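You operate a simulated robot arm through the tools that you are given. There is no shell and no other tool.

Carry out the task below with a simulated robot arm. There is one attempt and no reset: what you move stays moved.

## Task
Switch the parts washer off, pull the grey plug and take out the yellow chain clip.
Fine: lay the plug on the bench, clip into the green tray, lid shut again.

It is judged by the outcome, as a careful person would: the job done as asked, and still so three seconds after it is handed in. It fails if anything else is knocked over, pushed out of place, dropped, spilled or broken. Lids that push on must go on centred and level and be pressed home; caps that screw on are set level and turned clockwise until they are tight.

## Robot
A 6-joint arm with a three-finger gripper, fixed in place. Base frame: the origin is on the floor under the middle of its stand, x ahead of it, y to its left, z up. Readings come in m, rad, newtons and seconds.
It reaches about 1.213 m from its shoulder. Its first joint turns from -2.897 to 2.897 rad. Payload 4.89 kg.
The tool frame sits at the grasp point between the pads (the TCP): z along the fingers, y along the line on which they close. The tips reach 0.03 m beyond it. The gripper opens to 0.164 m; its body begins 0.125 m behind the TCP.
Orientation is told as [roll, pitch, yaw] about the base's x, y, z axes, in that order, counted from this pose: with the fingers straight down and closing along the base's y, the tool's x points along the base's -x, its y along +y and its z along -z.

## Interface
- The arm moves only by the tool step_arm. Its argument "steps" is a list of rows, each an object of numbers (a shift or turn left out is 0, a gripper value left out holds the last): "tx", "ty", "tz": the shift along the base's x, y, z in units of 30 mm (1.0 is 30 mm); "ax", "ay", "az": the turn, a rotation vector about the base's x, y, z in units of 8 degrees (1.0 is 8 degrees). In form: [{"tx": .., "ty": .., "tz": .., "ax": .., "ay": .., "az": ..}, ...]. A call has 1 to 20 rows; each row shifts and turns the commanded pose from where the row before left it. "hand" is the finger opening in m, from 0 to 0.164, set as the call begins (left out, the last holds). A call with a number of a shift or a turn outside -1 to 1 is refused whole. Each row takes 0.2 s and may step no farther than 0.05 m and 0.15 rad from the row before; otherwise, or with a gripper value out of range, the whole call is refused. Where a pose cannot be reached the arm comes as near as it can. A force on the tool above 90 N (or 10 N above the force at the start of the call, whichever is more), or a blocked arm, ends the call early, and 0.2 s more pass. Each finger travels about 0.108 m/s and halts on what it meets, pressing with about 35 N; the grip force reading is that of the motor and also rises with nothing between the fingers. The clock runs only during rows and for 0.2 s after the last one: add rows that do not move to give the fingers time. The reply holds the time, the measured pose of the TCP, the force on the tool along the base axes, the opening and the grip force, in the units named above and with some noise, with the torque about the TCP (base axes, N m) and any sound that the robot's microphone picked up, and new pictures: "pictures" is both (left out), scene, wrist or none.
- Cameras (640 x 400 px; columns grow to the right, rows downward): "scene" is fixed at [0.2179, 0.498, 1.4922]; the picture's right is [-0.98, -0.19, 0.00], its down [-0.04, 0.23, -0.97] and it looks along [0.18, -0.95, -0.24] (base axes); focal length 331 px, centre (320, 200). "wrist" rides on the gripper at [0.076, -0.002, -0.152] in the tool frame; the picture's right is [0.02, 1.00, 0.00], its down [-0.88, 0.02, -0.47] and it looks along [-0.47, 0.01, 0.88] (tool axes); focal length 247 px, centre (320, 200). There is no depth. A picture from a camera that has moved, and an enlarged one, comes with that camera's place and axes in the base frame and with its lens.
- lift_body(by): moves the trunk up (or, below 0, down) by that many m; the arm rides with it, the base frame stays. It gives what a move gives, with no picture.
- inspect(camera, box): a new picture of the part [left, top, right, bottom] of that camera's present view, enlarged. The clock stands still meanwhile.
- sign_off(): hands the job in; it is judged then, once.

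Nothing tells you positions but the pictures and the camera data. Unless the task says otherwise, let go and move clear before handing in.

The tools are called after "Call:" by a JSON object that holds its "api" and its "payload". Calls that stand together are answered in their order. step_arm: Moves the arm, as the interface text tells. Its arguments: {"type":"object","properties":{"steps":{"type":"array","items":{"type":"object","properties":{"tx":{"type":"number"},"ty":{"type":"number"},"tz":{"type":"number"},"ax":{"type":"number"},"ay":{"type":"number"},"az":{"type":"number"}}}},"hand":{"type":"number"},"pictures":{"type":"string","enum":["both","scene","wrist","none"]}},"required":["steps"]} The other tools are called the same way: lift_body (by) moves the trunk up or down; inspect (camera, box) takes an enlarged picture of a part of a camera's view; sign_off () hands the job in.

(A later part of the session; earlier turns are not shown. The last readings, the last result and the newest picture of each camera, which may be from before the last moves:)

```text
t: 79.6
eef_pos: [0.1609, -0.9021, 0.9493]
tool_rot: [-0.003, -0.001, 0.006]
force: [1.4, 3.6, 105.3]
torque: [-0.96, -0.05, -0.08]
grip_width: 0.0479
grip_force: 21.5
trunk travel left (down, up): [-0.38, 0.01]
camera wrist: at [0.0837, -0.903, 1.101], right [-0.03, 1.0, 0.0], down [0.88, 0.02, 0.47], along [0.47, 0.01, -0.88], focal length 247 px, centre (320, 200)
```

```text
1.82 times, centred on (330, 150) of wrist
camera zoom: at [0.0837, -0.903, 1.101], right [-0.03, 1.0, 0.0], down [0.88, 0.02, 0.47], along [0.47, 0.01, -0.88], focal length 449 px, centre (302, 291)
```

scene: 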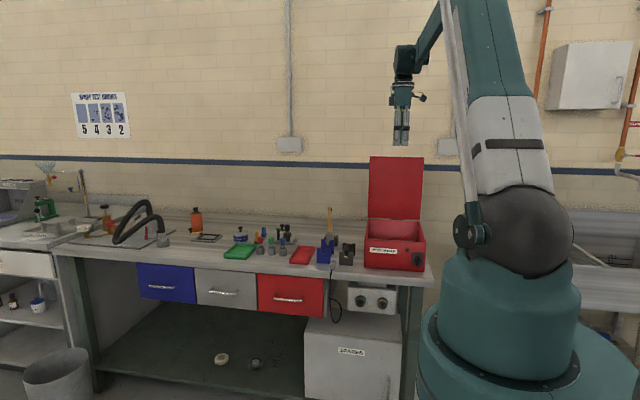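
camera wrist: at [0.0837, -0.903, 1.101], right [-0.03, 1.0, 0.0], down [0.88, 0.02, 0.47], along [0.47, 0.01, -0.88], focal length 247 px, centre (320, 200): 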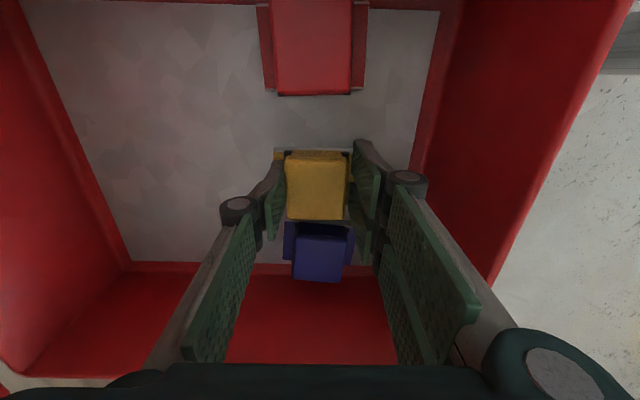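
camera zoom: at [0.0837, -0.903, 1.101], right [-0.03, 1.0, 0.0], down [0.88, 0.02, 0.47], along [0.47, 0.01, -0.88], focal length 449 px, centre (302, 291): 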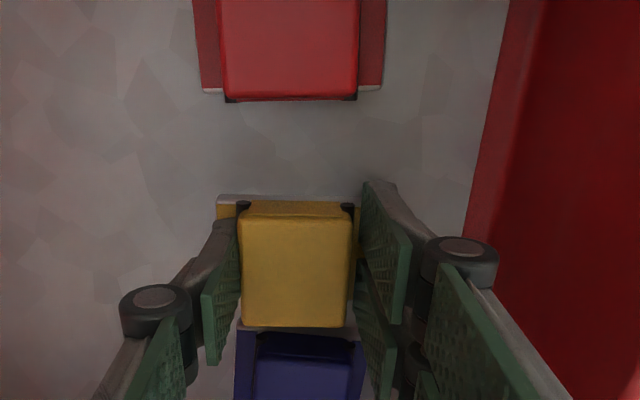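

The tips hit the clip's base wings (105 N), so I'll lift a few millimetres right away.

Call:
{"api": "step_arm", "payload": {"steps": [{"tz": 0.12}], "pictures": "none"}}

```text
t: 80.0
eef_pos: [0.1588, -0.9024, 0.9483]
tool_rot: [-0.003, -0.001, 0.004]
force: [1.5, 6.8, 51.9]
torque: [1.0, -0.1, 0.13]
grip_width: 0.0549
grip_force: 16.7
trunk travel left (down, up): [-0.38, 0.01]
```

Call:
{"api": "step_arm", "payload": {"steps": [{"tz": 0.15}], "pictures": "wrist"}}

Call:
{"api": "inspect", "payload": {"camera": "wrist", "box": [220, 40, 440, 260]}}

```text
t: 80.4
eef_pos: [0.1586, -0.9055, 0.95]
tool_rot: [-0.004, 0.0, 0.003]
force: [0.3, 0.6, 0.0]
torque: [0.05, 0.0, 0.01]
grip_width: 0.0564
grip_force: 0.6
trunk travel left (down, up): [-0.38, 0.01]
camera wrist: at [0.084, -0.9067, 1.1011], right [-0.03, 1.0, 0.0], down [0.88, 0.02, 0.47], along [0.47, 0.01, -0.88], focal length 247 px, centre (320, 200)
```

wrist: 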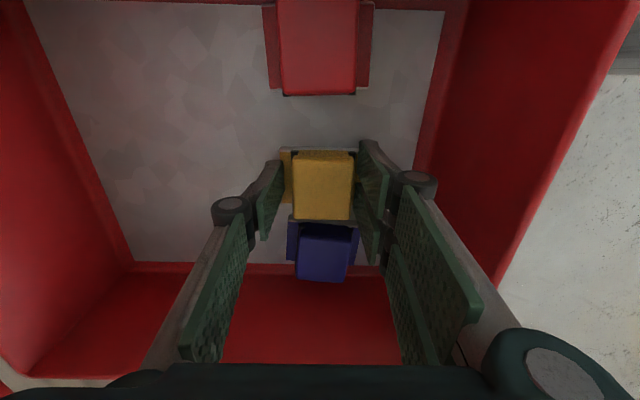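

```text
1.82 times, centred on (330, 150) of wrist
camera zoom: at [0.084, -0.9067, 1.1011], right [-0.03, 1.0, 0.0], down [0.88, 0.02, 0.47], along [0.47, 0.01, -0.88], focal length 449 px, centre (302, 291)
```

zoom: 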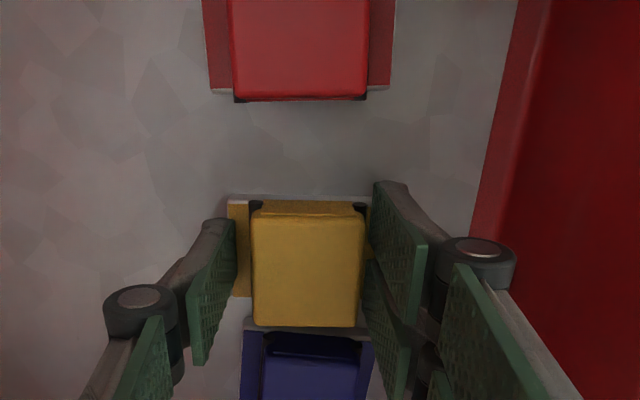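

Force is back to zero and the clip hasn't moved. I'll lift another 2 mm and close on the block.

Call:
{"api": "step_arm", "payload": {"steps": [{"tz": 0.07}], "pictures": "none"}}

Call:
{"api": "step_arm", "payload": {"hand": 0.02, "steps": [{}, {}, {}], "pictures": "wrist"}}

Call:
{"api": "inspect", "payload": {"camera": "wrist", "box": [220, 40, 440, 260]}}

```text
t: 80.8
eef_pos: [0.1596, -0.904, 0.9533]
tool_rot: [-0.001, 0.0, 0.003]
force: [-0.3, -0.5, 0.4]
torque: [-0.05, 0.02, -0.01]
grip_width: 0.056
grip_force: 0.1
trunk travel left (down, up): [-0.38, 0.01]
```

```text
t: 81.6
eef_pos: [0.1586, -0.9044, 0.9533]
tool_rot: [-0.002, 0.0, 0.003]
force: [-0.2, -0.6, 0.0]
torque: [-0.04, 0.02, -0.02]
grip_width: 0.0437
grip_force: 35.2
trunk travel left (down, up): [-0.38, 0.01]
camera wrist: at [0.084, -0.9064, 1.1047], right [-0.03, 1.0, 0.0], down [0.88, 0.02, 0.47], along [0.47, 0.01, -0.88], focal length 247 px, centre (320, 200)
```

wrist: 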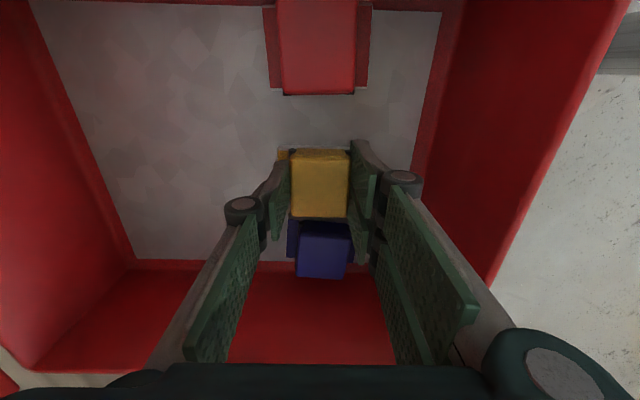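

```text
1.82 times, centred on (330, 150) of wrist
camera zoom: at [0.084, -0.9064, 1.1047], right [-0.03, 1.0, 0.0], down [0.88, 0.02, 0.47], along [0.47, 0.01, -0.88], focal length 449 px, centre (302, 291)
```

zoom: 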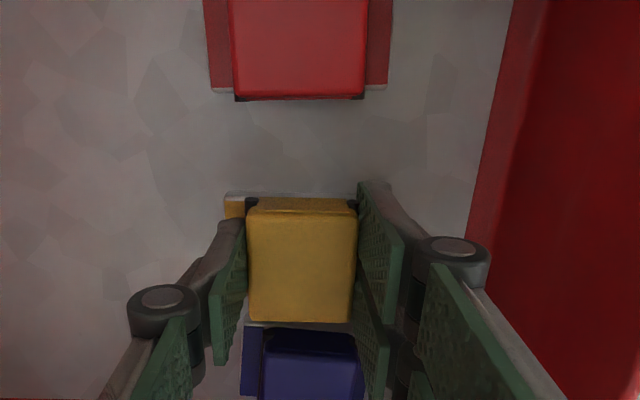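

The yellow block is gripped (44 mm, 35 N). I'll lift it slowly.

Call:
{"api": "step_arm", "payload": {"steps": [{"tz": 0.3}, {"tz": 0.4}, {"tz": 0.5}], "pictures": "wrist"}}

Call:
{"api": "inspect", "payload": {"camera": "wrist", "box": [220, 40, 440, 260]}}

```text
t: 82.4
eef_pos: [0.1603, -0.9041, 0.9913]
tool_rot: [-0.001, -0.001, 0.003]
force: [-0.4, 0.5, -2.0]
torque: [0.03, -0.01, -0.02]
grip_width: 0.0436
grip_force: 34.5
trunk travel left (down, up): [-0.38, 0.01]
camera wrist: at [0.0838, -0.9066, 1.1413], right [-0.03, 1.0, 0.0], down [0.88, 0.02, 0.47], along [0.47, 0.01, -0.88], focal length 247 px, centre (320, 200)
```

wrist: 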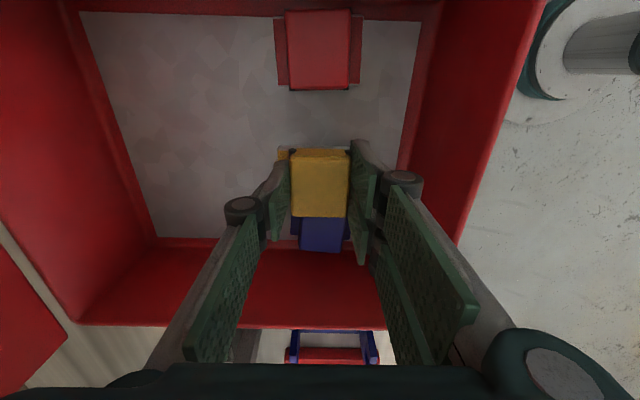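

```text
1.82 times, centred on (330, 150) of wrist
camera zoom: at [0.0838, -0.9066, 1.1413], right [-0.03, 1.0, 0.0], down [0.88, 0.02, 0.47], along [0.47, 0.01, -0.88], focal length 449 px, centre (302, 291)
```

zoom: 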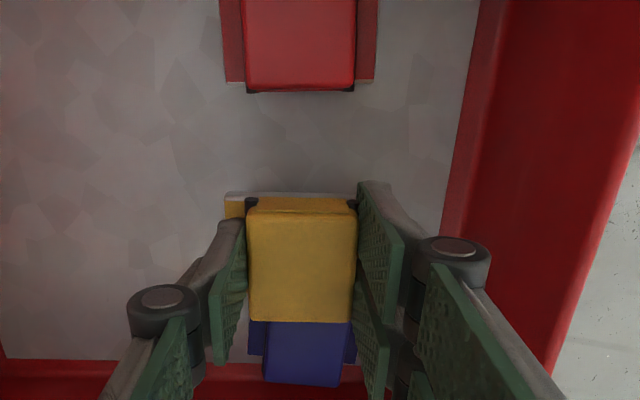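

The clip comes out cleanly and the blue and red ones are undisturbed. I'll raise it well clear and begin carrying it toward the green tray.

Call:
{"api": "step_arm", "payload": {"steps": [{"tz": 0.8}, {"tz": 0.9}, {"tz": 0.9}, {"tz": 0.9}, {"tz": 0.9}, {"tz": 0.9}, {"tz": 0.9}, {"tz": 0.9}, {"tz": 0.9}, {"tz": 0.6}], "pictures": "none"}}

Call:
{"api": "step_arm", "payload": {"steps": [{"tx": 0.6, "ty": 0.1}, {"tx": 0.9, "ty": 0.2}, {"tx": 0.9, "ty": 0.2}, {"tx": 0.9, "ty": 0.2}, {"tx": 0.9, "ty": 0.2}, {"tx": 0.9, "ty": 0.2}, {"tx": 0.9, "ty": 0.2}, {"tx": 0.9}, {"tx": 0.9}, {"tx": 0.9}, {"tx": 0.9}, {"tx": 0.9}, {"tx": 0.9}, {"tx": 0.9}], "pictures": "both"}}

```text
t: 84.6
eef_pos: [0.1606, -0.9041, 1.2482]
tool_rot: [0.0, 0.002, 0.002]
force: [0.4, 1.0, -2.4]
torque: [0.0, 0.01, 0.01]
grip_width: 0.0435
grip_force: 35.2
trunk travel left (down, up): [-0.38, 0.01]
```

```text
t: 87.6
eef_pos: [0.5279, -0.8655, 1.2487]
tool_rot: [-0.001, 0.001, 0.005]
force: [0.1, 0.1, -1.9]
torque: [0.01, -0.04, 0.0]
grip_width: 0.0433
grip_force: 34.9
trunk travel left (down, up): [-0.38, 0.01]
camera wrist: at [0.4527, -0.8674, 1.3994], right [-0.03, 1.0, 0.0], down [0.88, 0.02, 0.47], along [0.47, 0.01, -0.88], focal length 247 px, centre (320, 200)
```

scene: 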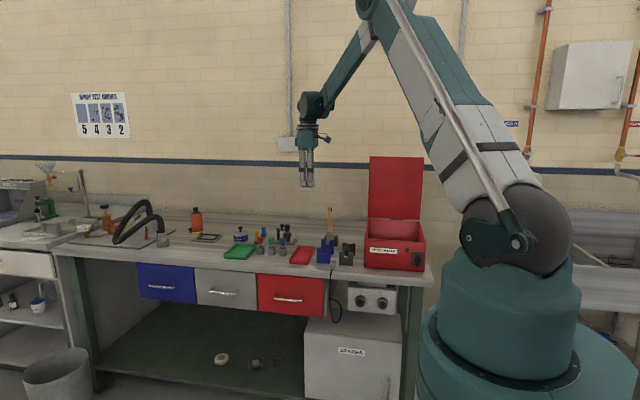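
wrist: 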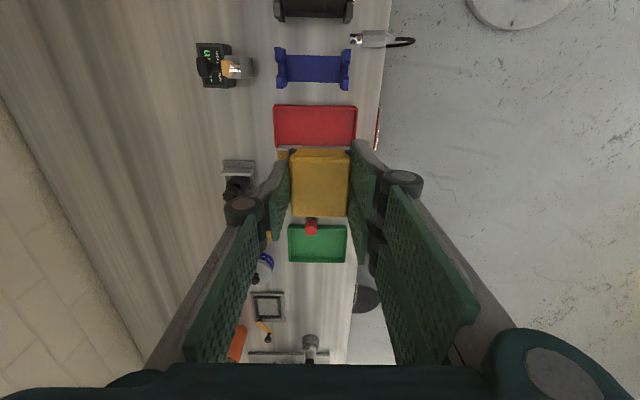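

Call:
{"api": "inspect", "payload": {"camera": "wrist", "box": [240, 130, 400, 290]}}

Call:
{"api": "inspect", "payload": {"camera": "scene", "box": [215, 225, 305, 275]}}

```text
2.50 times, centred on (320, 210) of wrist
camera zoom: at [0.4527, -0.8674, 1.3994], right [-0.03, 1.0, 0.0], down [0.88, 0.02, 0.47], along [0.47, 0.01, -0.88], focal length 617 px, centre (320, 175)
```

zoom: 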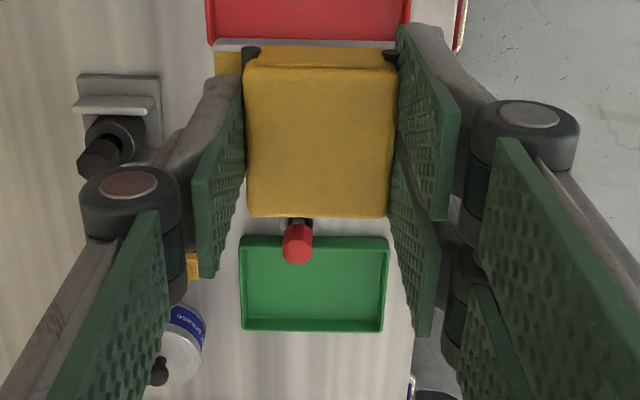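

```text
7.11 times, centred on (260, 250) of scene
camera zoom: at [0.2179, 0.498, 1.4922], right [-0.98, -0.19, 0.0], down [-0.04, 0.23, -0.97], along [0.18, -0.95, -0.24], focal length 2354 px, centre (747, -156)
```

zoom: 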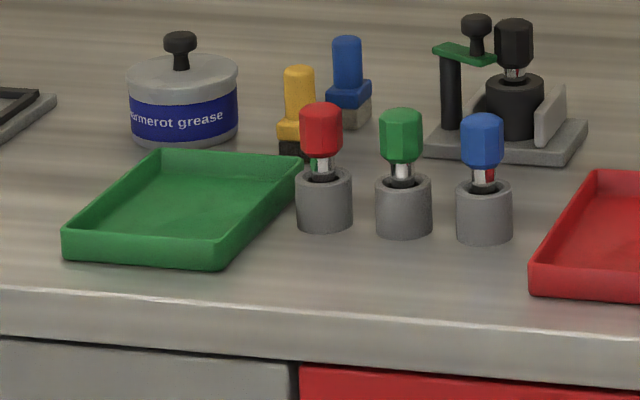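

The green tray spans x 0.78–0.90 and y −0.938 to −0.794, with the red key at x≈0.75 beside it. I'll move over the tray to about (0.832, −0.862) and start down.

Call:
{"api": "step_arm", "payload": {"steps": [{"tx": 0.9}, {"tx": 0.9}, {"tx": 0.9}, {"tx": 0.9}, {"tx": 0.9}, {"tx": 0.9, "ty": 0.12}, {"tx": 0.9}, {"tx": 0.9}, {"tx": 0.9}, {"tx": 0.9}, {"tx": 0.9}, {"tx": 0.23}], "pictures": "none"}}

Call:
{"api": "step_arm", "payload": {"steps": [{"tz": -0.7}, {"tz": -0.8}, {"tz": -0.8}, {"tz": -0.8}, {"tz": -0.8}, {"tz": -0.8}], "pictures": "both"}}

Call:
{"api": "inspect", "payload": {"camera": "scene", "box": [195, 160, 315, 280]}}

Call:
{"api": "inspect", "payload": {"camera": "wrist", "box": [220, 60, 420, 300]}}

```text
t: 90.2
eef_pos: [0.8323, -0.8623, 1.2466]
tool_rot: [0.0, 0.0, 0.006]
force: [0.7, 0.3, -2.5]
torque: [0.02, 0.09, 0.01]
grip_width: 0.0438
grip_force: 35.0
trunk travel left (down, up): [-0.38, 0.01]
```

```text
t: 91.6
eef_pos: [0.833, -0.8618, 1.1061]
tool_rot: [-0.002, -0.001, 0.005]
force: [-0.4, -0.6, -1.2]
torque: [-0.01, 0.0, 0.01]
grip_width: 0.0432
grip_force: 35.6
trunk travel left (down, up): [-0.38, 0.01]
camera wrist: at [0.7569, -0.8635, 1.2581], right [-0.03, 1.0, 0.0], down [0.88, 0.02, 0.47], along [0.47, 0.01, -0.88], focal length 247 px, centre (320, 200)
```

scene: 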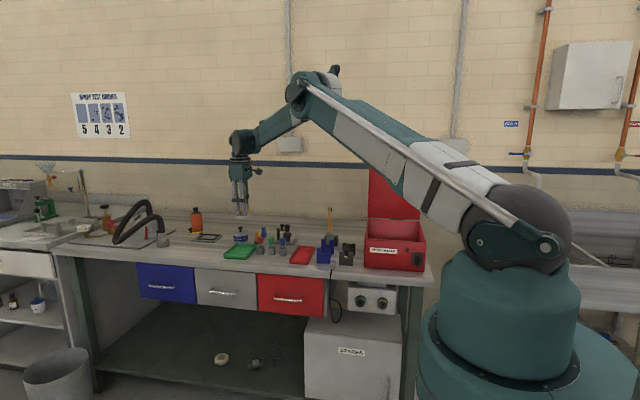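
wrist: 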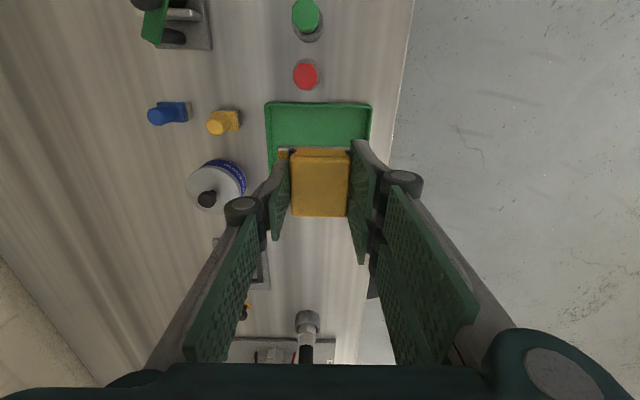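

```text
3.33 times, centred on (255, 220) of scene
camera zoom: at [0.2179, 0.498, 1.4922], right [-0.98, -0.19, 0.0], down [-0.04, 0.23, -0.97], along [0.18, -0.95, -0.24], focal length 1104 px, centre (537, 133)
```

zoom: 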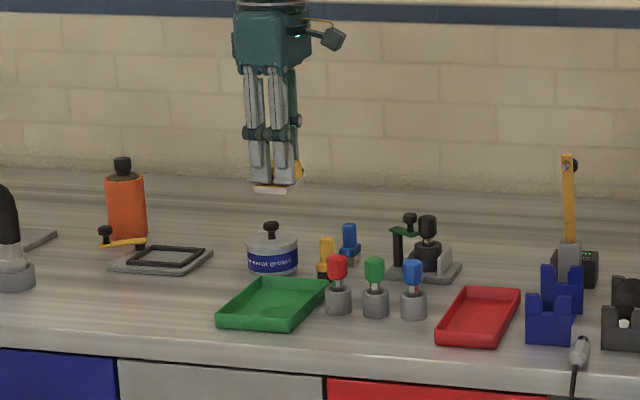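

```text
1.67 times, centred on (320, 180) of wrist
camera zoom: at [0.7569, -0.8635, 1.2581], right [-0.03, 1.0, 0.0], down [0.88, 0.02, 0.47], along [0.47, 0.01, -0.88], focal length 412 px, centre (320, 233)
```

zoom: 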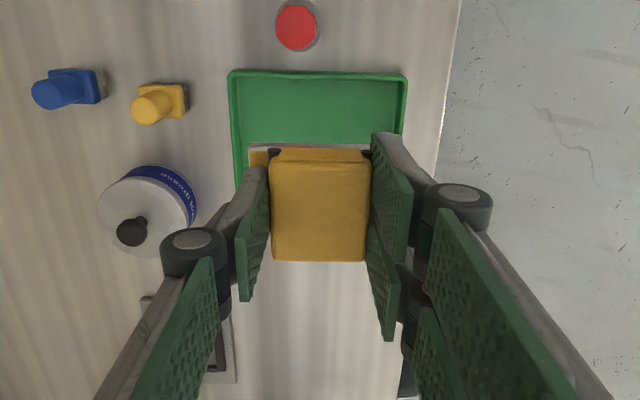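

The tray's near edge is at x≈0.798, so I'll shift to x≈0.849 to centre the clip, then go down further.

Call:
{"api": "step_arm", "payload": {"steps": [{"tx": 0.55}, {"tz": -0.8}, {"tz": -0.8}, {"tz": -0.8}, {"tz": -0.8}, {"tz": -0.6}], "pictures": "wrist"}}

Call:
{"api": "inspect", "payload": {"camera": "scene", "box": [205, 190, 305, 275]}}

Call:
{"api": "inspect", "payload": {"camera": "wrist", "box": [220, 40, 420, 260]}}

```text
t: 93.0
eef_pos: [0.8496, -0.8605, 0.9925]
tool_rot: [-0.002, 0.0, 0.004]
force: [-0.7, 0.1, -2.0]
torque: [-0.06, -0.03, -0.02]
grip_width: 0.0436
grip_force: 35.7
trunk travel left (down, up): [-0.38, 0.01]
camera wrist: at [0.7736, -0.8631, 1.1438], right [-0.03, 1.0, 0.0], down [0.88, 0.02, 0.47], along [0.47, 0.01, -0.88], focal length 247 px, centre (320, 200)
```

wrist: 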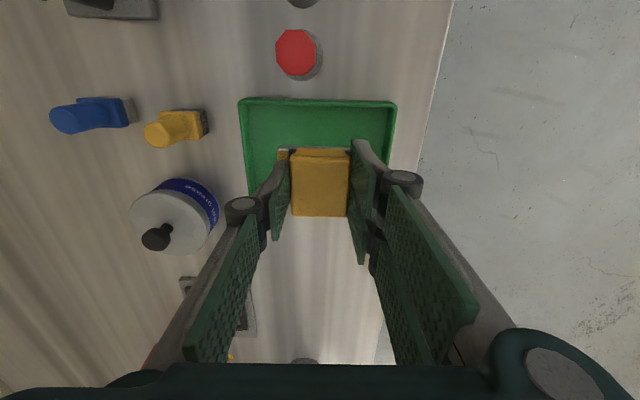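

```text
4.71 times, centred on (255, 232) of scene
camera zoom: at [0.2179, 0.498, 1.4922], right [-0.98, -0.19, 0.0], down [-0.04, 0.23, -0.97], along [0.18, -0.95, -0.24], focal length 1558 px, centre (626, 47)
```

zoom: 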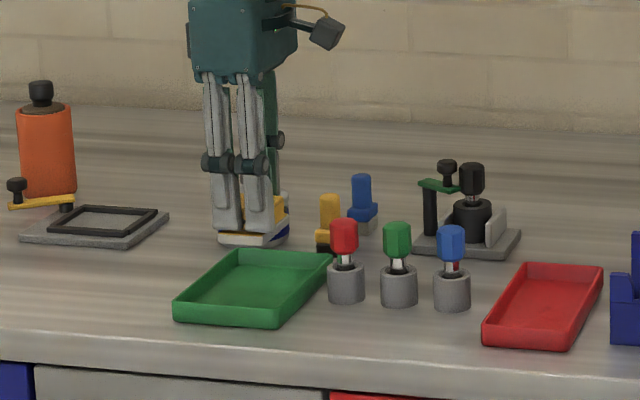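

```text
1.82 times, centred on (320, 150) of wrist
camera zoom: at [0.7736, -0.8631, 1.1438], right [-0.03, 1.0, 0.0], down [0.88, 0.02, 0.47], along [0.47, 0.01, -0.88], focal length 449 px, centre (320, 291)
```

zoom: 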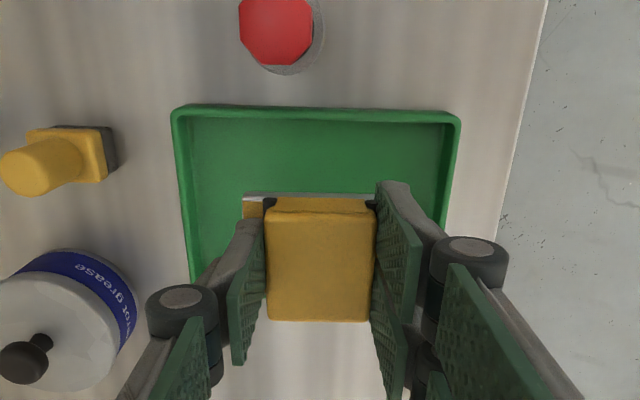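

Call:
{"api": "step_arm", "payload": {"steps": [{"tz": -0.5}, {"tz": -0.5}, {"tz": -0.15}], "pictures": "none"}}

Call:
{"api": "inspect", "payload": {"camera": "scene", "box": [215, 215, 285, 275]}}

```text
t: 93.8
eef_pos: [0.8498, -0.8613, 0.9573]
tool_rot: [-0.001, -0.003, 0.003]
force: [-0.6, -0.3, -4.0]
torque: [0.05, 0.06, -0.03]
grip_width: 0.0435
grip_force: 35.0
trunk travel left (down, up): [-0.38, 0.01]
```

```text
6.67 times, centred on (250, 245) of scene
camera zoom: at [0.2179, 0.498, 1.4922], right [-0.98, -0.19, 0.0], down [-0.04, 0.23, -0.97], along [0.18, -0.95, -0.24], focal length 2207 px, centre (787, -100)
```

zoom: 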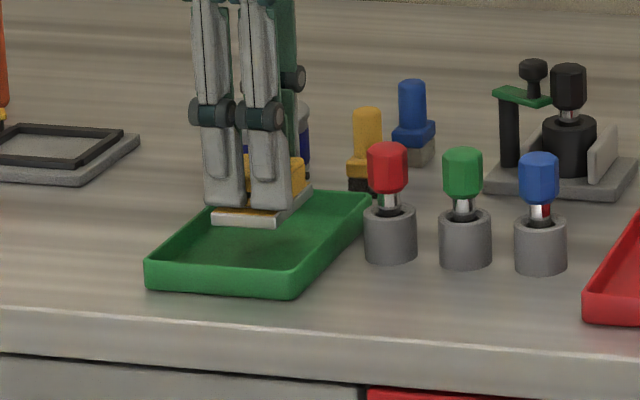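

Call:
{"api": "step_arm", "payload": {"steps": [{"tz": -0.25}, {"tz": -0.25}, {"tz": -0.1}], "pictures": "none"}}

Call:
{"api": "inspect", "payload": {"camera": "scene", "box": [215, 215, 285, 275]}}

```text
t: 94.6
eef_pos: [0.8494, -0.862, 0.9401]
tool_rot: [0.0, 0.0, 0.005]
force: [-0.3, 0.8, -1.8]
torque: [0.01, 0.04, 0.01]
grip_width: 0.0434
grip_force: 35.2
trunk travel left (down, up): [-0.38, 0.01]
```

```text
6.67 times, centred on (250, 245) of scene
camera zoom: at [0.2179, 0.498, 1.4922], right [-0.98, -0.19, 0.0], down [-0.04, 0.23, -0.97], along [0.18, -0.95, -0.24], focal length 2207 px, centre (787, -100)
```

zoom: 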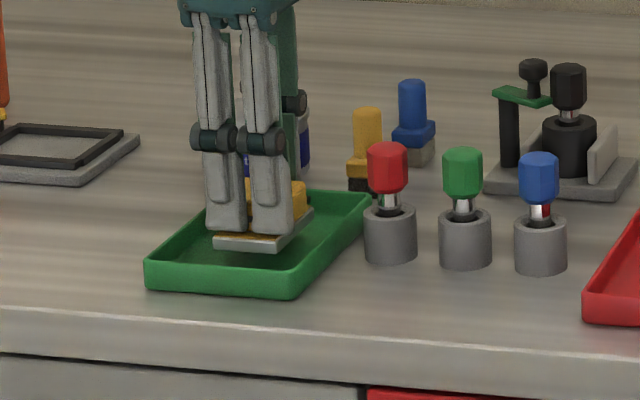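

Call:
{"api": "step_arm", "payload": {"steps": [{"tz": -0.1}, {"tz": -0.1}, {"tz": -0.08}], "pictures": "none"}}

Call:
{"api": "step_arm", "payload": {"steps": [{"tz": -0.07}], "pictures": "none"}}

Call:
{"api": "inspect", "payload": {"camera": "scene", "box": [215, 215, 285, 275]}}

```text
t: 95.4
eef_pos: [0.85, -0.8613, 0.9322]
tool_rot: [-0.002, 0.002, 0.003]
force: [0.0, 0.6, -2.3]
torque: [0.01, 0.03, -0.01]
grip_width: 0.0434
grip_force: 34.8
trunk travel left (down, up): [-0.38, 0.01]
```

```text
t: 95.8
eef_pos: [0.8492, -0.8614, 0.9301]
tool_rot: [-0.002, 0.001, 0.004]
force: [1.1, 0.5, -2.4]
torque: [-0.01, -0.03, -0.01]
grip_width: 0.0433
grip_force: 35.1
trunk travel left (down, up): [-0.38, 0.01]
```

```text
6.67 times, centred on (250, 245) of scene
camera zoom: at [0.2179, 0.498, 1.4922], right [-0.98, -0.19, 0.0], down [-0.04, 0.23, -0.97], along [0.18, -0.95, -0.24], focal length 2207 px, centre (787, -100)
```

zoom: 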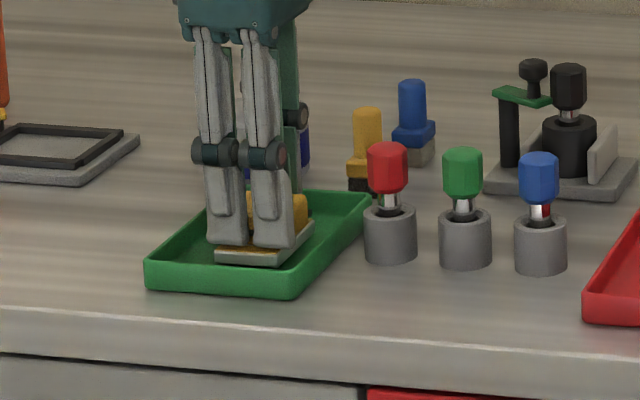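

Call:
{"api": "step_arm", "payload": {"steps": [{"tz": -0.08}, {"tz": -0.06}], "pictures": "none"}}

```text
t: 96.4
eef_pos: [0.8491, -0.8622, 0.9273]
tool_rot: [-0.002, 0.0, 0.004]
force: [2.8, -6.0, 17.4]
torque: [-0.18, 0.04, 0.04]
grip_width: 0.0437
grip_force: 34.7
trunk travel left (down, up): [-0.38, 0.01]
```

The clip is resting on the tray floor (17 N). I'll open just enough to release it and lift straight up.

Call:
{"api": "step_arm", "payload": {"hand": 0.056, "steps": [{}, {}, {"tz": 0.15}, {"tz": 0.3}, {"tz": 0.5}], "pictures": "wrist"}}

Call:
{"api": "inspect", "payload": {"camera": "scene", "box": [215, 205, 285, 275]}}

Call:
{"api": "inspect", "payload": {"camera": "wrist", "box": [220, 40, 420, 260]}}

```text
t: 97.6
eef_pos: [0.8496, -0.8629, 0.9549]
tool_rot: [-0.001, 0.0, 0.003]
force: [0.5, -0.8, 0.3]
torque: [0.04, 0.05, -0.01]
grip_width: 0.0559
grip_force: 0.0
trunk travel left (down, up): [-0.38, 0.01]
camera wrist: at [0.7732, -0.8638, 1.1057], right [-0.03, 1.0, 0.0], down [0.88, 0.02, 0.47], along [0.47, 0.01, -0.88], focal length 247 px, centre (320, 200)
```

wrist: 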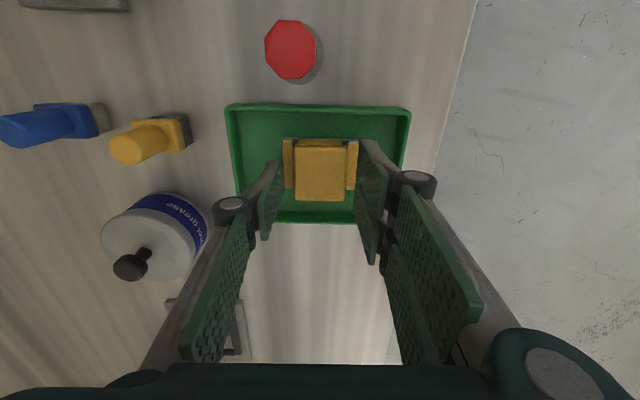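

```text
5.71 times, centred on (250, 240) of scene
camera zoom: at [0.2179, 0.498, 1.4922], right [-0.98, -0.19, 0.0], down [-0.04, 0.23, -0.97], along [0.18, -0.95, -0.24], focal length 1892 px, centre (720, -29)
```

zoom: 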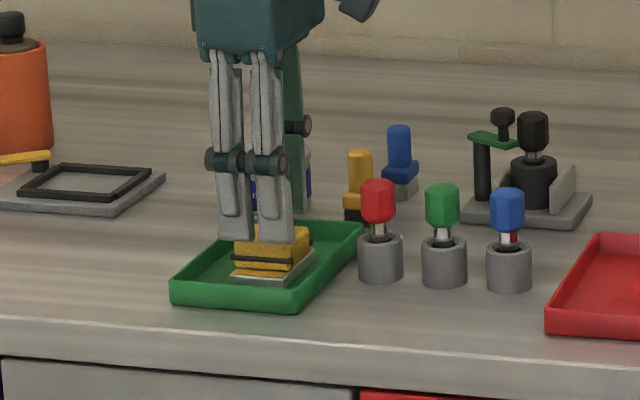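

```text
1.82 times, centred on (320, 150) of wrist
camera zoom: at [0.7732, -0.8638, 1.1057], right [-0.03, 1.0, 0.0], down [0.88, 0.02, 0.47], along [0.47, 0.01, -0.88], focal length 449 px, centre (320, 291)
```

zoom: 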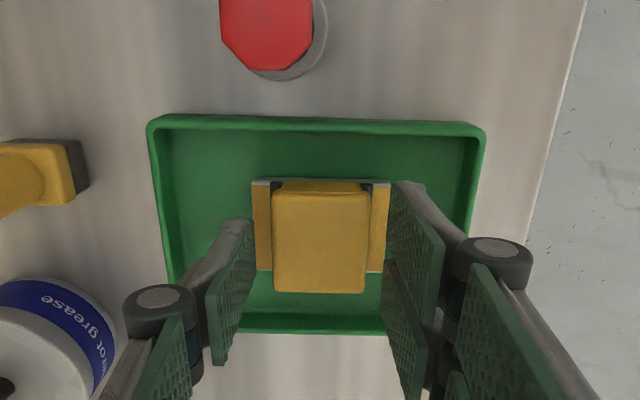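

The yellow clip sits in the green tray. I'll rise and return toward the washer to close the lid.

Call:
{"api": "step_arm", "payload": {"steps": [{"tz": 0.8}, {"tz": 0.9}, {"tz": 0.9}, {"tz": 0.9}, {"tz": 0.9}, {"tz": 0.9}, {"tz": 0.9}, {"tz": 0.9}, {"tz": 0.9}, {"tz": 0.9}, {"tz": 0.9}], "pictures": "none"}}

Call:
{"api": "step_arm", "payload": {"hand": 0.03, "steps": [{"tx": -0.7}, {"tx": -0.95, "tz": 0.2}, {"tx": -0.95, "tz": 0.2}, {"tx": -0.95, "tz": 0.2}, {"tx": -0.95, "tz": 0.2}, {"tx": -0.95, "tz": 0.2}, {"tx": -0.95, "tz": 0.2}, {"tx": -0.95, "tz": 0.2}, {"tx": -0.95, "tz": 0.2}, {"tx": -0.95, "tz": 0.2}, {"tx": -0.95, "tz": 0.2}, {"tx": -0.95, "tz": 0.2}, {"tx": -0.95, "tz": 0.2}, {"tx": -0.95, "tz": 0.2}, {"tx": -0.95, "tz": 0.2}, {"tx": -0.95}, {"tx": -0.95}, {"tx": -0.95}, {"tx": -0.95}, {"tx": -0.95}], "pictures": "both"}}

```text
t: 100.0
eef_pos: [0.8496, -0.8623, 1.2489]
tool_rot: [-0.002, -0.001, 0.004]
force: [-0.1, 0.2, 0.3]
torque: [0.0, 0.0, 0.02]
grip_width: 0.0559
grip_force: 0.1
trunk travel left (down, up): [-0.38, 0.01]
```

```text
t: 104.2
eef_pos: [0.287, -0.8611, 1.3324]
tool_rot: [-0.001, 0.001, 0.003]
force: [0.7, 0.8, 0.1]
torque: [0.0, 0.07, -0.01]
grip_width: 0.0297
grip_force: 0.1
trunk travel left (down, up): [-0.38, 0.01]
camera wrist: at [0.2115, -0.8638, 1.4838], right [-0.03, 1.0, 0.0], down [0.88, 0.02, 0.47], along [0.47, 0.01, -0.88], focal length 247 px, centre (320, 200)
```

scene: 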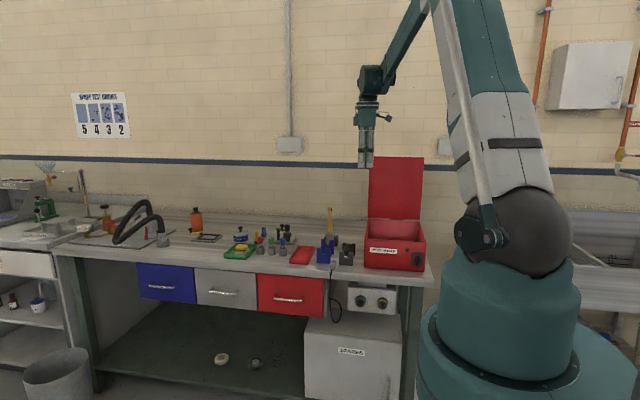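
wrist: 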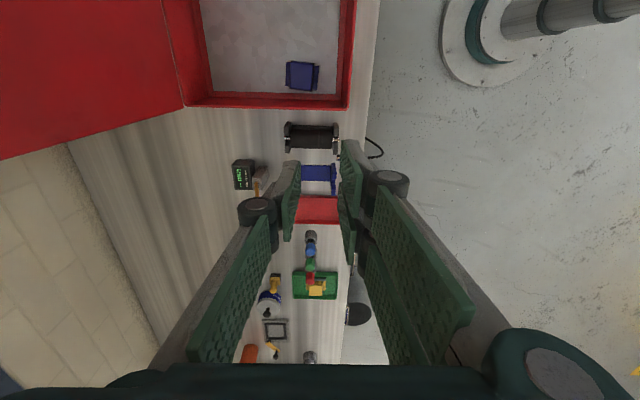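

The clip rests in the tray and the lid is still open. I'll go up and over to the handle on the back side of the lid.

Call:
{"api": "step_arm", "payload": {"steps": [{"tz": 0.75, "tx": -0.5}, {"tz": 0.75, "tx": -0.6}, {"tz": 0.75, "tx": -0.6}, {"tz": 0.67, "tx": -0.6}, {"tx": -0.7, "ty": -0.3}, {"tx": -0.75, "ty": -0.6}, {"tx": -0.75, "ty": -0.6}, {"ty": -0.9}, {"ty": -0.9}, {"ty": -0.9}, {"ty": -0.9}, {"ty": -0.9}, {"ty": -0.9}, {"ty": -0.9}, {"ty": -0.9}, {"ty": -0.9}, {"ty": -0.22}], "pictures": "both"}}

Call:
{"api": "inspect", "payload": {"camera": "wrist", "box": [220, 40, 480, 260]}}

```text
t: 107.8
eef_pos: [0.1508, -1.1596, 1.4192]
tool_rot: [-0.001, 0.001, 0.004]
force: [0.3, -1.3, -0.4]
torque: [0.11, -0.02, 0.0]
grip_width: 0.03
grip_force: 0.1
trunk travel left (down, up): [-0.38, 0.01]
camera wrist: at [0.0757, -1.16, 1.5697], right [-0.03, 1.0, 0.0], down [0.88, 0.02, 0.47], along [0.47, 0.01, -0.88], focal length 247 px, centre (320, 200)
```

scene: 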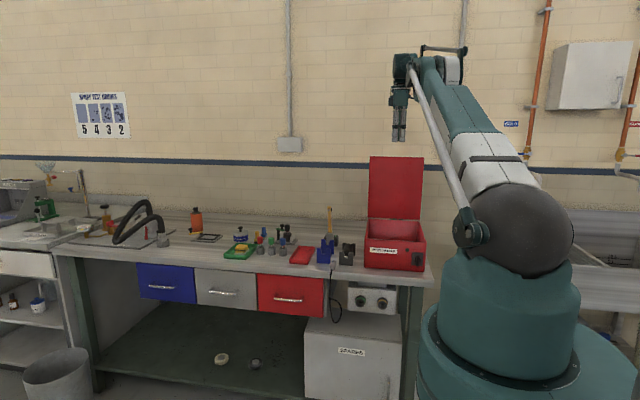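
wrist: 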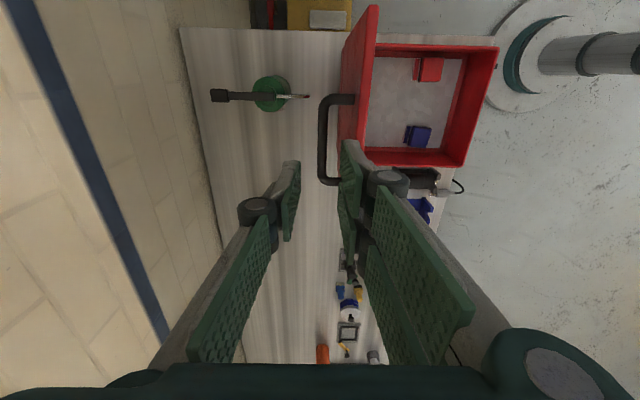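

```text
1.82 times, centred on (350, 150) of wrist
camera zoom: at [0.0757, -1.16, 1.5697], right [-0.03, 1.0, 0.0], down [0.88, 0.02, 0.47], along [0.47, 0.01, -0.88], focal length 449 px, centre (266, 291)
```

zoom: 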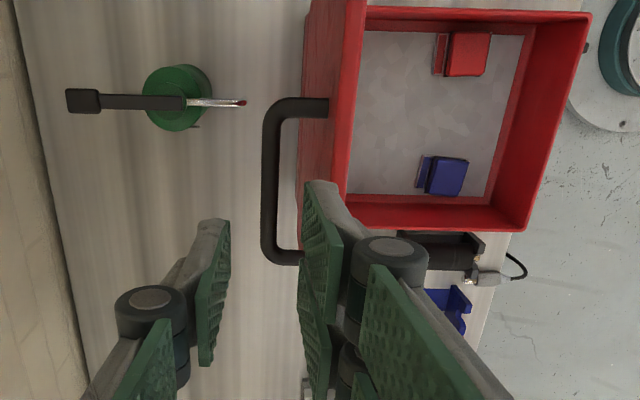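

The handle bar is at y≈−1.154, between the pads. I'll centre by a few millimetres and descend over it carefully.

Call:
{"api": "step_arm", "payload": {"steps": [{"ty": 0.08, "tz": -0.6}, {"tz": -0.7}, {"tz": -0.7}, {"tz": -0.6}], "pictures": "none"}}

Call:
{"api": "inspect", "payload": {"camera": "wrist", "box": [220, 40, 480, 260]}}

```text
t: 108.8
eef_pos: [0.1512, -1.1549, 1.3411]
tool_rot: [-0.003, -0.002, 0.003]
force: [0.5, -0.1, -0.2]
torque: [0.0, -0.02, 0.0]
grip_width: 0.0303
grip_force: 0.1
trunk travel left (down, up): [-0.38, 0.01]
```

```text
1.82 times, centred on (350, 150) of wrist
camera zoom: at [0.0759, -1.1563, 1.4921], right [-0.03, 1.0, 0.0], down [0.88, 0.02, 0.47], along [0.47, 0.01, -0.88], focal length 449 px, centre (266, 291)
```

zoom: 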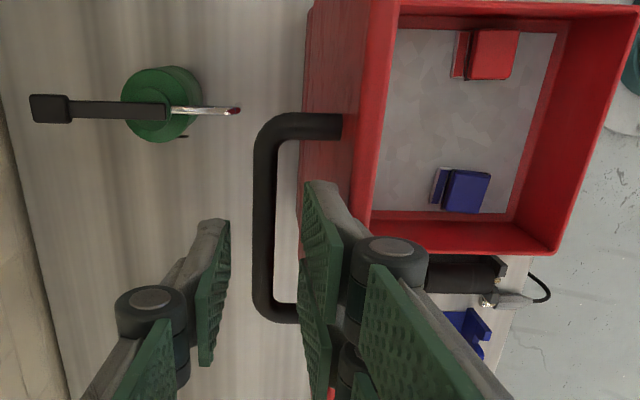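

Call:
{"api": "step_arm", "payload": {"steps": [{"tz": -0.5}, {"tz": -0.5}, {"tz": -0.42}], "pictures": "none"}}

Call:
{"api": "inspect", "payload": {"camera": "wrist", "box": [220, 40, 480, 260]}}

```text
t: 109.6
eef_pos: [0.1511, -1.1543, 1.2985]
tool_rot: [-0.001, 0.001, 0.003]
force: [-0.1, -0.4, 0.1]
torque: [0.02, 0.0, 0.01]
grip_width: 0.0302
grip_force: 0.1
trunk travel left (down, up): [-0.38, 0.01]
```

```text
1.82 times, centred on (350, 150) of wrist
camera zoom: at [0.0756, -1.156, 1.4497], right [-0.03, 1.0, 0.0], down [0.88, 0.02, 0.47], along [0.47, 0.01, -0.88], focal length 449 px, centre (266, 291)
```

zoom: 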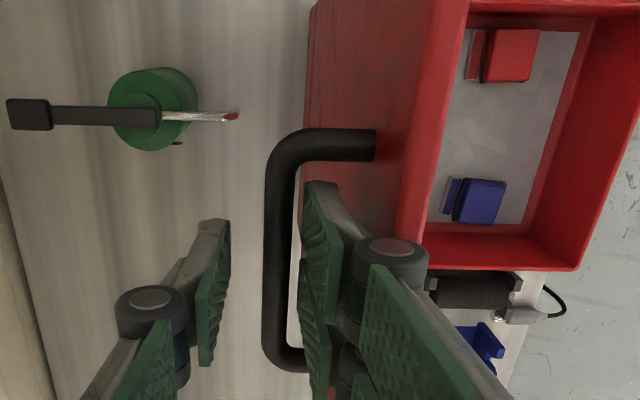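

The bar is between the pads. I'll grip it again.

Call:
{"api": "step_arm", "payload": {"hand": 0.0, "steps": [{}, {}, {}], "pictures": "none"}}

Call:
{"api": "inspect", "payload": {"camera": "wrist", "box": [220, 40, 480, 260]}}

```text
t: 110.4
eef_pos: [0.1508, -1.1539, 1.2975]
tool_rot: [0.0, 0.0, 0.003]
force: [-0.1, 0.0, -1.3]
torque: [-0.01, -0.11, -1.75]
grip_width: 0.0118
grip_force: 44.9
trunk travel left (down, up): [-0.38, 0.01]
```

```text
1.82 times, centred on (350, 150) of wrist
camera zoom: at [0.0756, -1.156, 1.4498], right [-0.03, 1.0, 0.0], down [0.88, 0.02, 0.47], along [0.47, 0.01, -0.88], focal length 449 px, centre (266, 291)
```

zoom: 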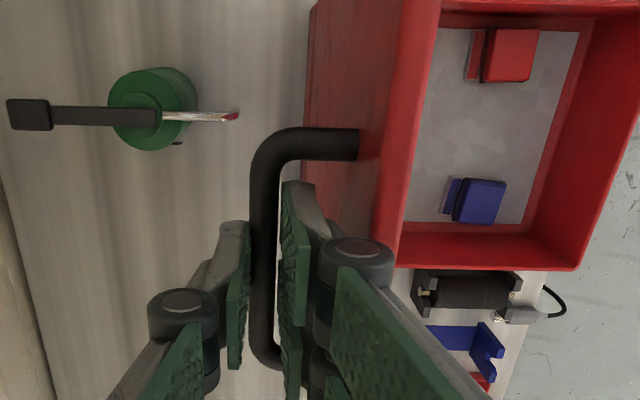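

Grip is firm. I'll follow the arc back, closing the lid in stages while checking forces.

Call:
{"api": "step_arm", "payload": {"steps": [{"ty": 0.4567, "tz": 0.063}, {"ty": 0.4594, "tz": 0.039}, {"ty": 0.4608, "tz": 0.0149}, {"ty": 0.4609, "tz": -0.0093}, {"ty": 0.4598, "tz": -0.0334}, {"ty": 0.4574, "tz": -0.0574}, {"ty": 0.4538, "tz": -0.0812}], "pictures": "none"}}

Call:
{"api": "step_arm", "payload": {"steps": [{"ty": 0.4489, "tz": -0.1048}, {"ty": 0.4428, "tz": -0.1282}, {"ty": 0.4355, "tz": -0.1512}, {"ty": 0.427, "tz": -0.1738}, {"ty": 0.4173, "tz": -0.1959}, {"ty": 0.4065, "tz": -0.2175}], "pictures": "none"}}

Call:
{"api": "inspect", "payload": {"camera": "scene", "box": [345, 140, 455, 285]}}

```text
t: 112.0
eef_pos: [0.1514, -1.0577, 1.2971]
tool_rot: [0.0, -0.001, 0.003]
force: [-10.1, 0.1, -3.3]
torque: [-0.01, -0.08, -1.65]
grip_width: 0.0121
grip_force: 45.2
trunk travel left (down, up): [-0.38, 0.01]
```

```text
t: 113.4
eef_pos: [0.1515, -0.9817, 1.2678]
tool_rot: [-0.001, 0.0, 0.002]
force: [-7.6, -0.8, -4.7]
torque: [-0.1, -0.44, -1.49]
grip_width: 0.0118
grip_force: 44.8
trunk travel left (down, up): [-0.38, 0.01]
```

```text
2.76 times, centred on (400, 212) of scene
camera zoom: at [0.2179, 0.498, 1.4922], right [-0.98, -0.19, 0.0], down [-0.04, 0.23, -0.97], along [0.18, -0.95, -0.24], focal length 913 px, centre (99, 166)
```

zoom: 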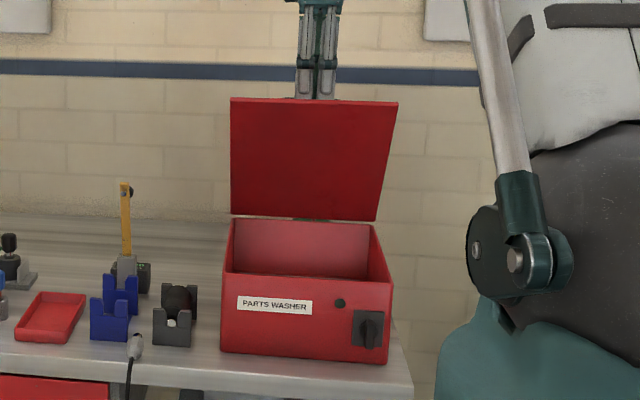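

Call:
{"api": "step_arm", "payload": {"steps": [{"ty": 0.3945, "tz": -0.2385}, {"ty": 0.3815, "tz": -0.2588}, {"ty": 0.3674, "tz": -0.2784}, {"ty": 0.3524, "tz": -0.2973}, {"ty": 0.3363, "tz": -0.3153}, {"ty": 0.3194, "tz": -0.3325}], "pictures": "none"}}

Call:
{"api": "step_arm", "payload": {"steps": [{"ty": 0.3015, "tz": -0.3487}, {"ty": 0.2829, "tz": -0.364}, {"ty": 0.2634, "tz": -0.3783}, {"ty": 0.2433, "tz": -0.3916}], "pictures": "none"}}

Call:
{"api": "inspect", "payload": {"camera": "scene", "box": [345, 140, 455, 285]}}

```text
t: 114.8
eef_pos: [0.1529, -0.9166, 1.2158]
tool_rot: [-0.001, 0.001, 0.003]
force: [-2.0, 0.0, -2.8]
torque: [-0.03, -0.38, -1.32]
grip_width: 0.0113
grip_force: 45.1
trunk travel left (down, up): [-0.38, 0.01]
```

```text
t: 115.8
eef_pos: [0.1511, -0.8849, 1.1713]
tool_rot: [-0.001, 0.0, 0.004]
force: [5.6, 0.8, -2.3]
torque: [-0.07, -0.6, -1.15]
grip_width: 0.0114
grip_force: 44.9
trunk travel left (down, up): [-0.38, 0.01]
```

```text
2.76 times, centred on (400, 212) of scene
camera zoom: at [0.2179, 0.498, 1.4922], right [-0.98, -0.19, 0.0], down [-0.04, 0.23, -0.97], along [0.18, -0.95, -0.24], focal length 913 px, centre (99, 166)
```

zoom: 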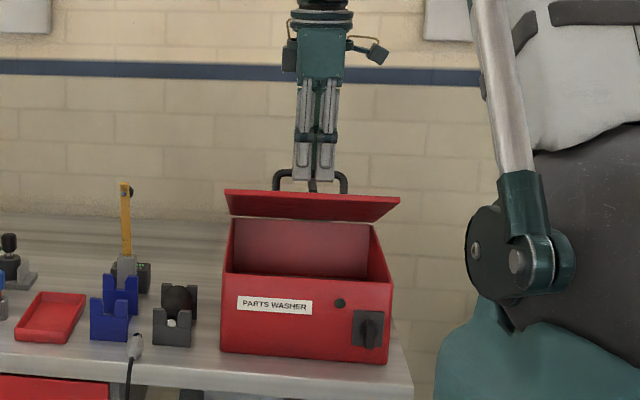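

Call:
{"api": "step_arm", "payload": {"steps": [{"ty": 0.2224, "tz": -0.4038}, {"ty": 0.201, "tz": -0.4149}, {"ty": 0.179, "tz": -0.4248}, {"ty": 0.1565, "tz": -0.4336}], "pictures": "none"}}

Call:
{"api": "step_arm", "payload": {"steps": [{"ty": 0.1336, "tz": -0.4412}, {"ty": 0.1104, "tz": -0.4476}, {"ty": 0.07, "tz": -0.35}], "pictures": "none"}}

Call:
{"api": "inspect", "payload": {"camera": "scene", "box": [355, 180, 445, 285]}}

```text
t: 116.8
eef_pos: [0.152, -0.8599, 1.1221]
tool_rot: [-0.003, 0.001, 0.002]
force: [9.3, -2.4, -2.7]
torque: [-0.14, -0.46, -0.93]
grip_width: 0.0112
grip_force: 45.1
trunk travel left (down, up): [-0.38, 0.01]
```

```text
t: 117.6
eef_pos: [0.151, -0.8501, 1.0839]
tool_rot: [0.0, 0.0, 0.004]
force: [0.1, 2.2, -2.8]
torque: [0.08, -0.11, -0.52]
grip_width: 0.0112
grip_force: 44.9
trunk travel left (down, up): [-0.38, 0.01]
```

```text
3.81 times, centred on (400, 232) of scene
camera zoom: at [0.2179, 0.498, 1.4922], right [-0.98, -0.19, 0.0], down [-0.04, 0.23, -0.97], along [0.18, -0.95, -0.24], focal length 1261 px, centre (15, 76)
```

zoom: 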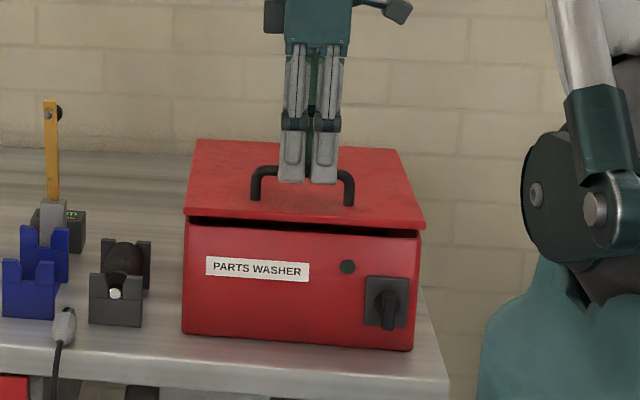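

Nearly shut, with a small gap left. I'll lower the last centimetre gently.

Call:
{"api": "step_arm", "payload": {"steps": [{"tz": -0.15}, {"tz": -0.12}, {"tz": -0.08}], "pictures": "none"}}

Call:
{"api": "inspect", "payload": {"camera": "scene", "box": [355, 200, 445, 285]}}

```text
t: 118.4
eef_pos: [0.1512, -0.8498, 1.0762]
tool_rot: [0.0, -0.001, 0.003]
force: [0.5, 16.5, 18.3]
torque: [0.43, 0.48, -0.6]
grip_width: 0.0114
grip_force: 45.3
trunk travel left (down, up): [-0.38, 0.01]
```

```text
4.71 times, centred on (400, 242) of scene
camera zoom: at [0.2179, 0.498, 1.4922], right [-0.98, -0.19, 0.0], down [-0.04, 0.23, -0.97], along [0.18, -0.95, -0.24], focal length 1558 px, centre (-56, 0)
```

zoom: 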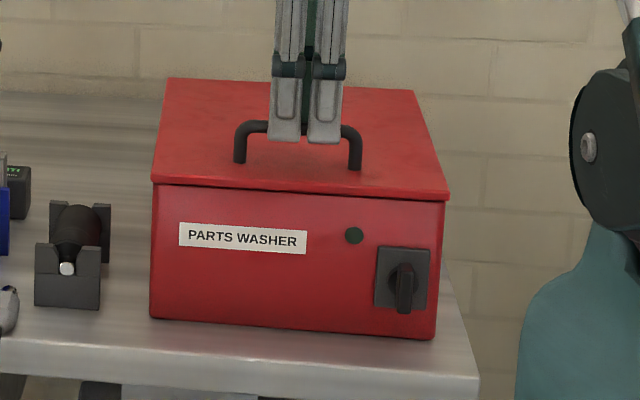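

The lid is shut (contact force 18 N, same look as at the start). I'll release the handle and go straight up.

Call:
{"api": "step_arm", "payload": {"hand": 0.06, "steps": [{}, {}, {}], "pictures": "none"}}

Call:
{"api": "step_arm", "payload": {"steps": [{"tz": 0.4}, {"tz": 0.7}, {"tz": 0.9}, {"tz": 0.9}, {"tz": 0.9}, {"tz": 0.9}, {"tz": 0.9}, {"tz": 0.9}], "pictures": "both"}}

Call:
{"api": "inspect", "payload": {"camera": "scene", "box": [355, 200, 445, 285]}}

Call:
{"api": "inspect", "payload": {"camera": "scene", "box": [210, 190, 370, 310]}}

```text
t: 119.2
eef_pos: [0.152, -0.8507, 1.0742]
tool_rot: [0.001, 0.0, 0.004]
force: [-0.3, -0.6, 0.7]
torque: [-0.03, 0.03, 0.05]
grip_width: 0.0599
grip_force: 0.1
trunk travel left (down, up): [-0.38, 0.01]
```

```text
t: 121.0
eef_pos: [0.1514, -0.8512, 1.2696]
tool_rot: [-0.002, -0.001, 0.002]
force: [-0.3, -0.1, 0.3]
torque: [0.05, 0.02, 0.02]
grip_width: 0.0599
grip_force: 0.2
trunk travel left (down, up): [-0.38, 0.01]
camera wrist: at [0.0761, -0.8532, 1.4207], right [-0.03, 1.0, 0.0], down [0.88, 0.02, 0.47], along [0.47, 0.01, -0.88], focal length 247 px, centre (320, 200)
```

scene: 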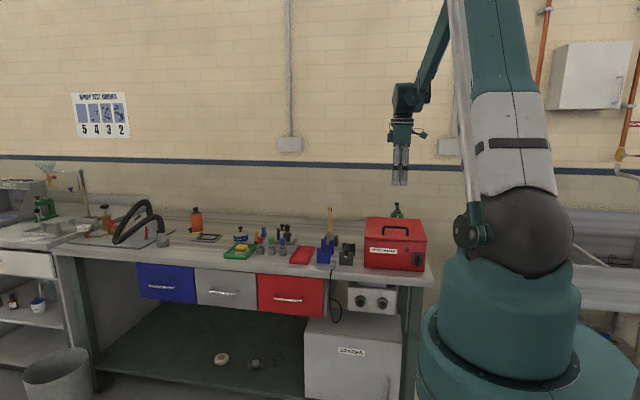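
wrist: 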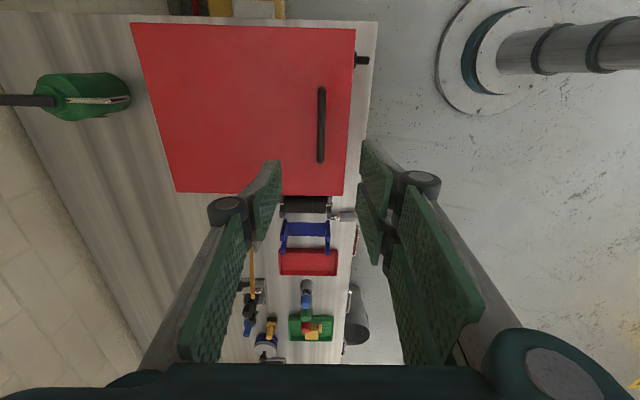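

```text
4.71 times, centred on (400, 242) of scene
camera zoom: at [0.2179, 0.498, 1.4922], right [-0.98, -0.19, 0.0], down [-0.04, 0.23, -0.97], along [0.18, -0.95, -0.24], focal length 1558 px, centre (-56, 0)
```

zoom: 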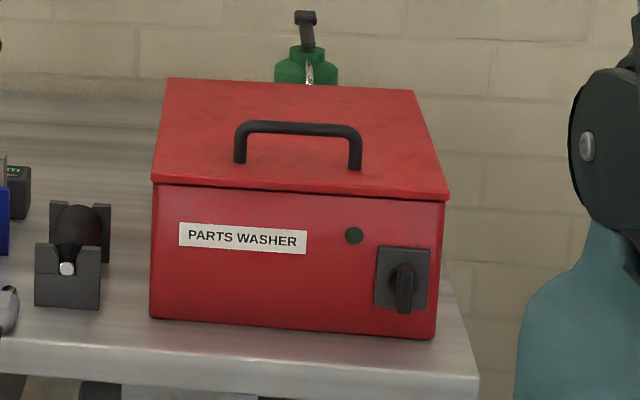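

```text
3.33 times, centred on (290, 250) of scene
camera zoom: at [0.2179, 0.498, 1.4922], right [-0.98, -0.19, 0.0], down [-0.04, 0.23, -0.97], along [0.18, -0.95, -0.24], focal length 1104 px, centre (420, 33)
```

zoom: 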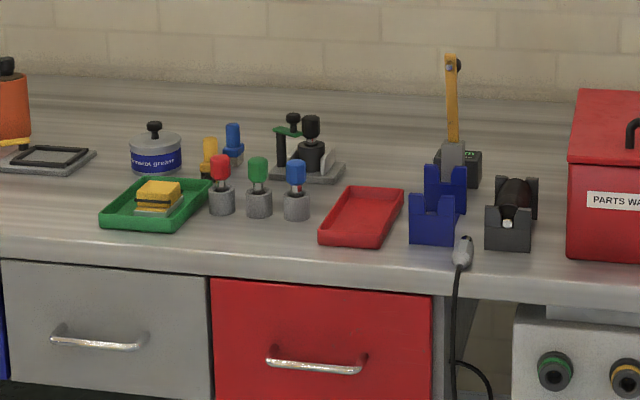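

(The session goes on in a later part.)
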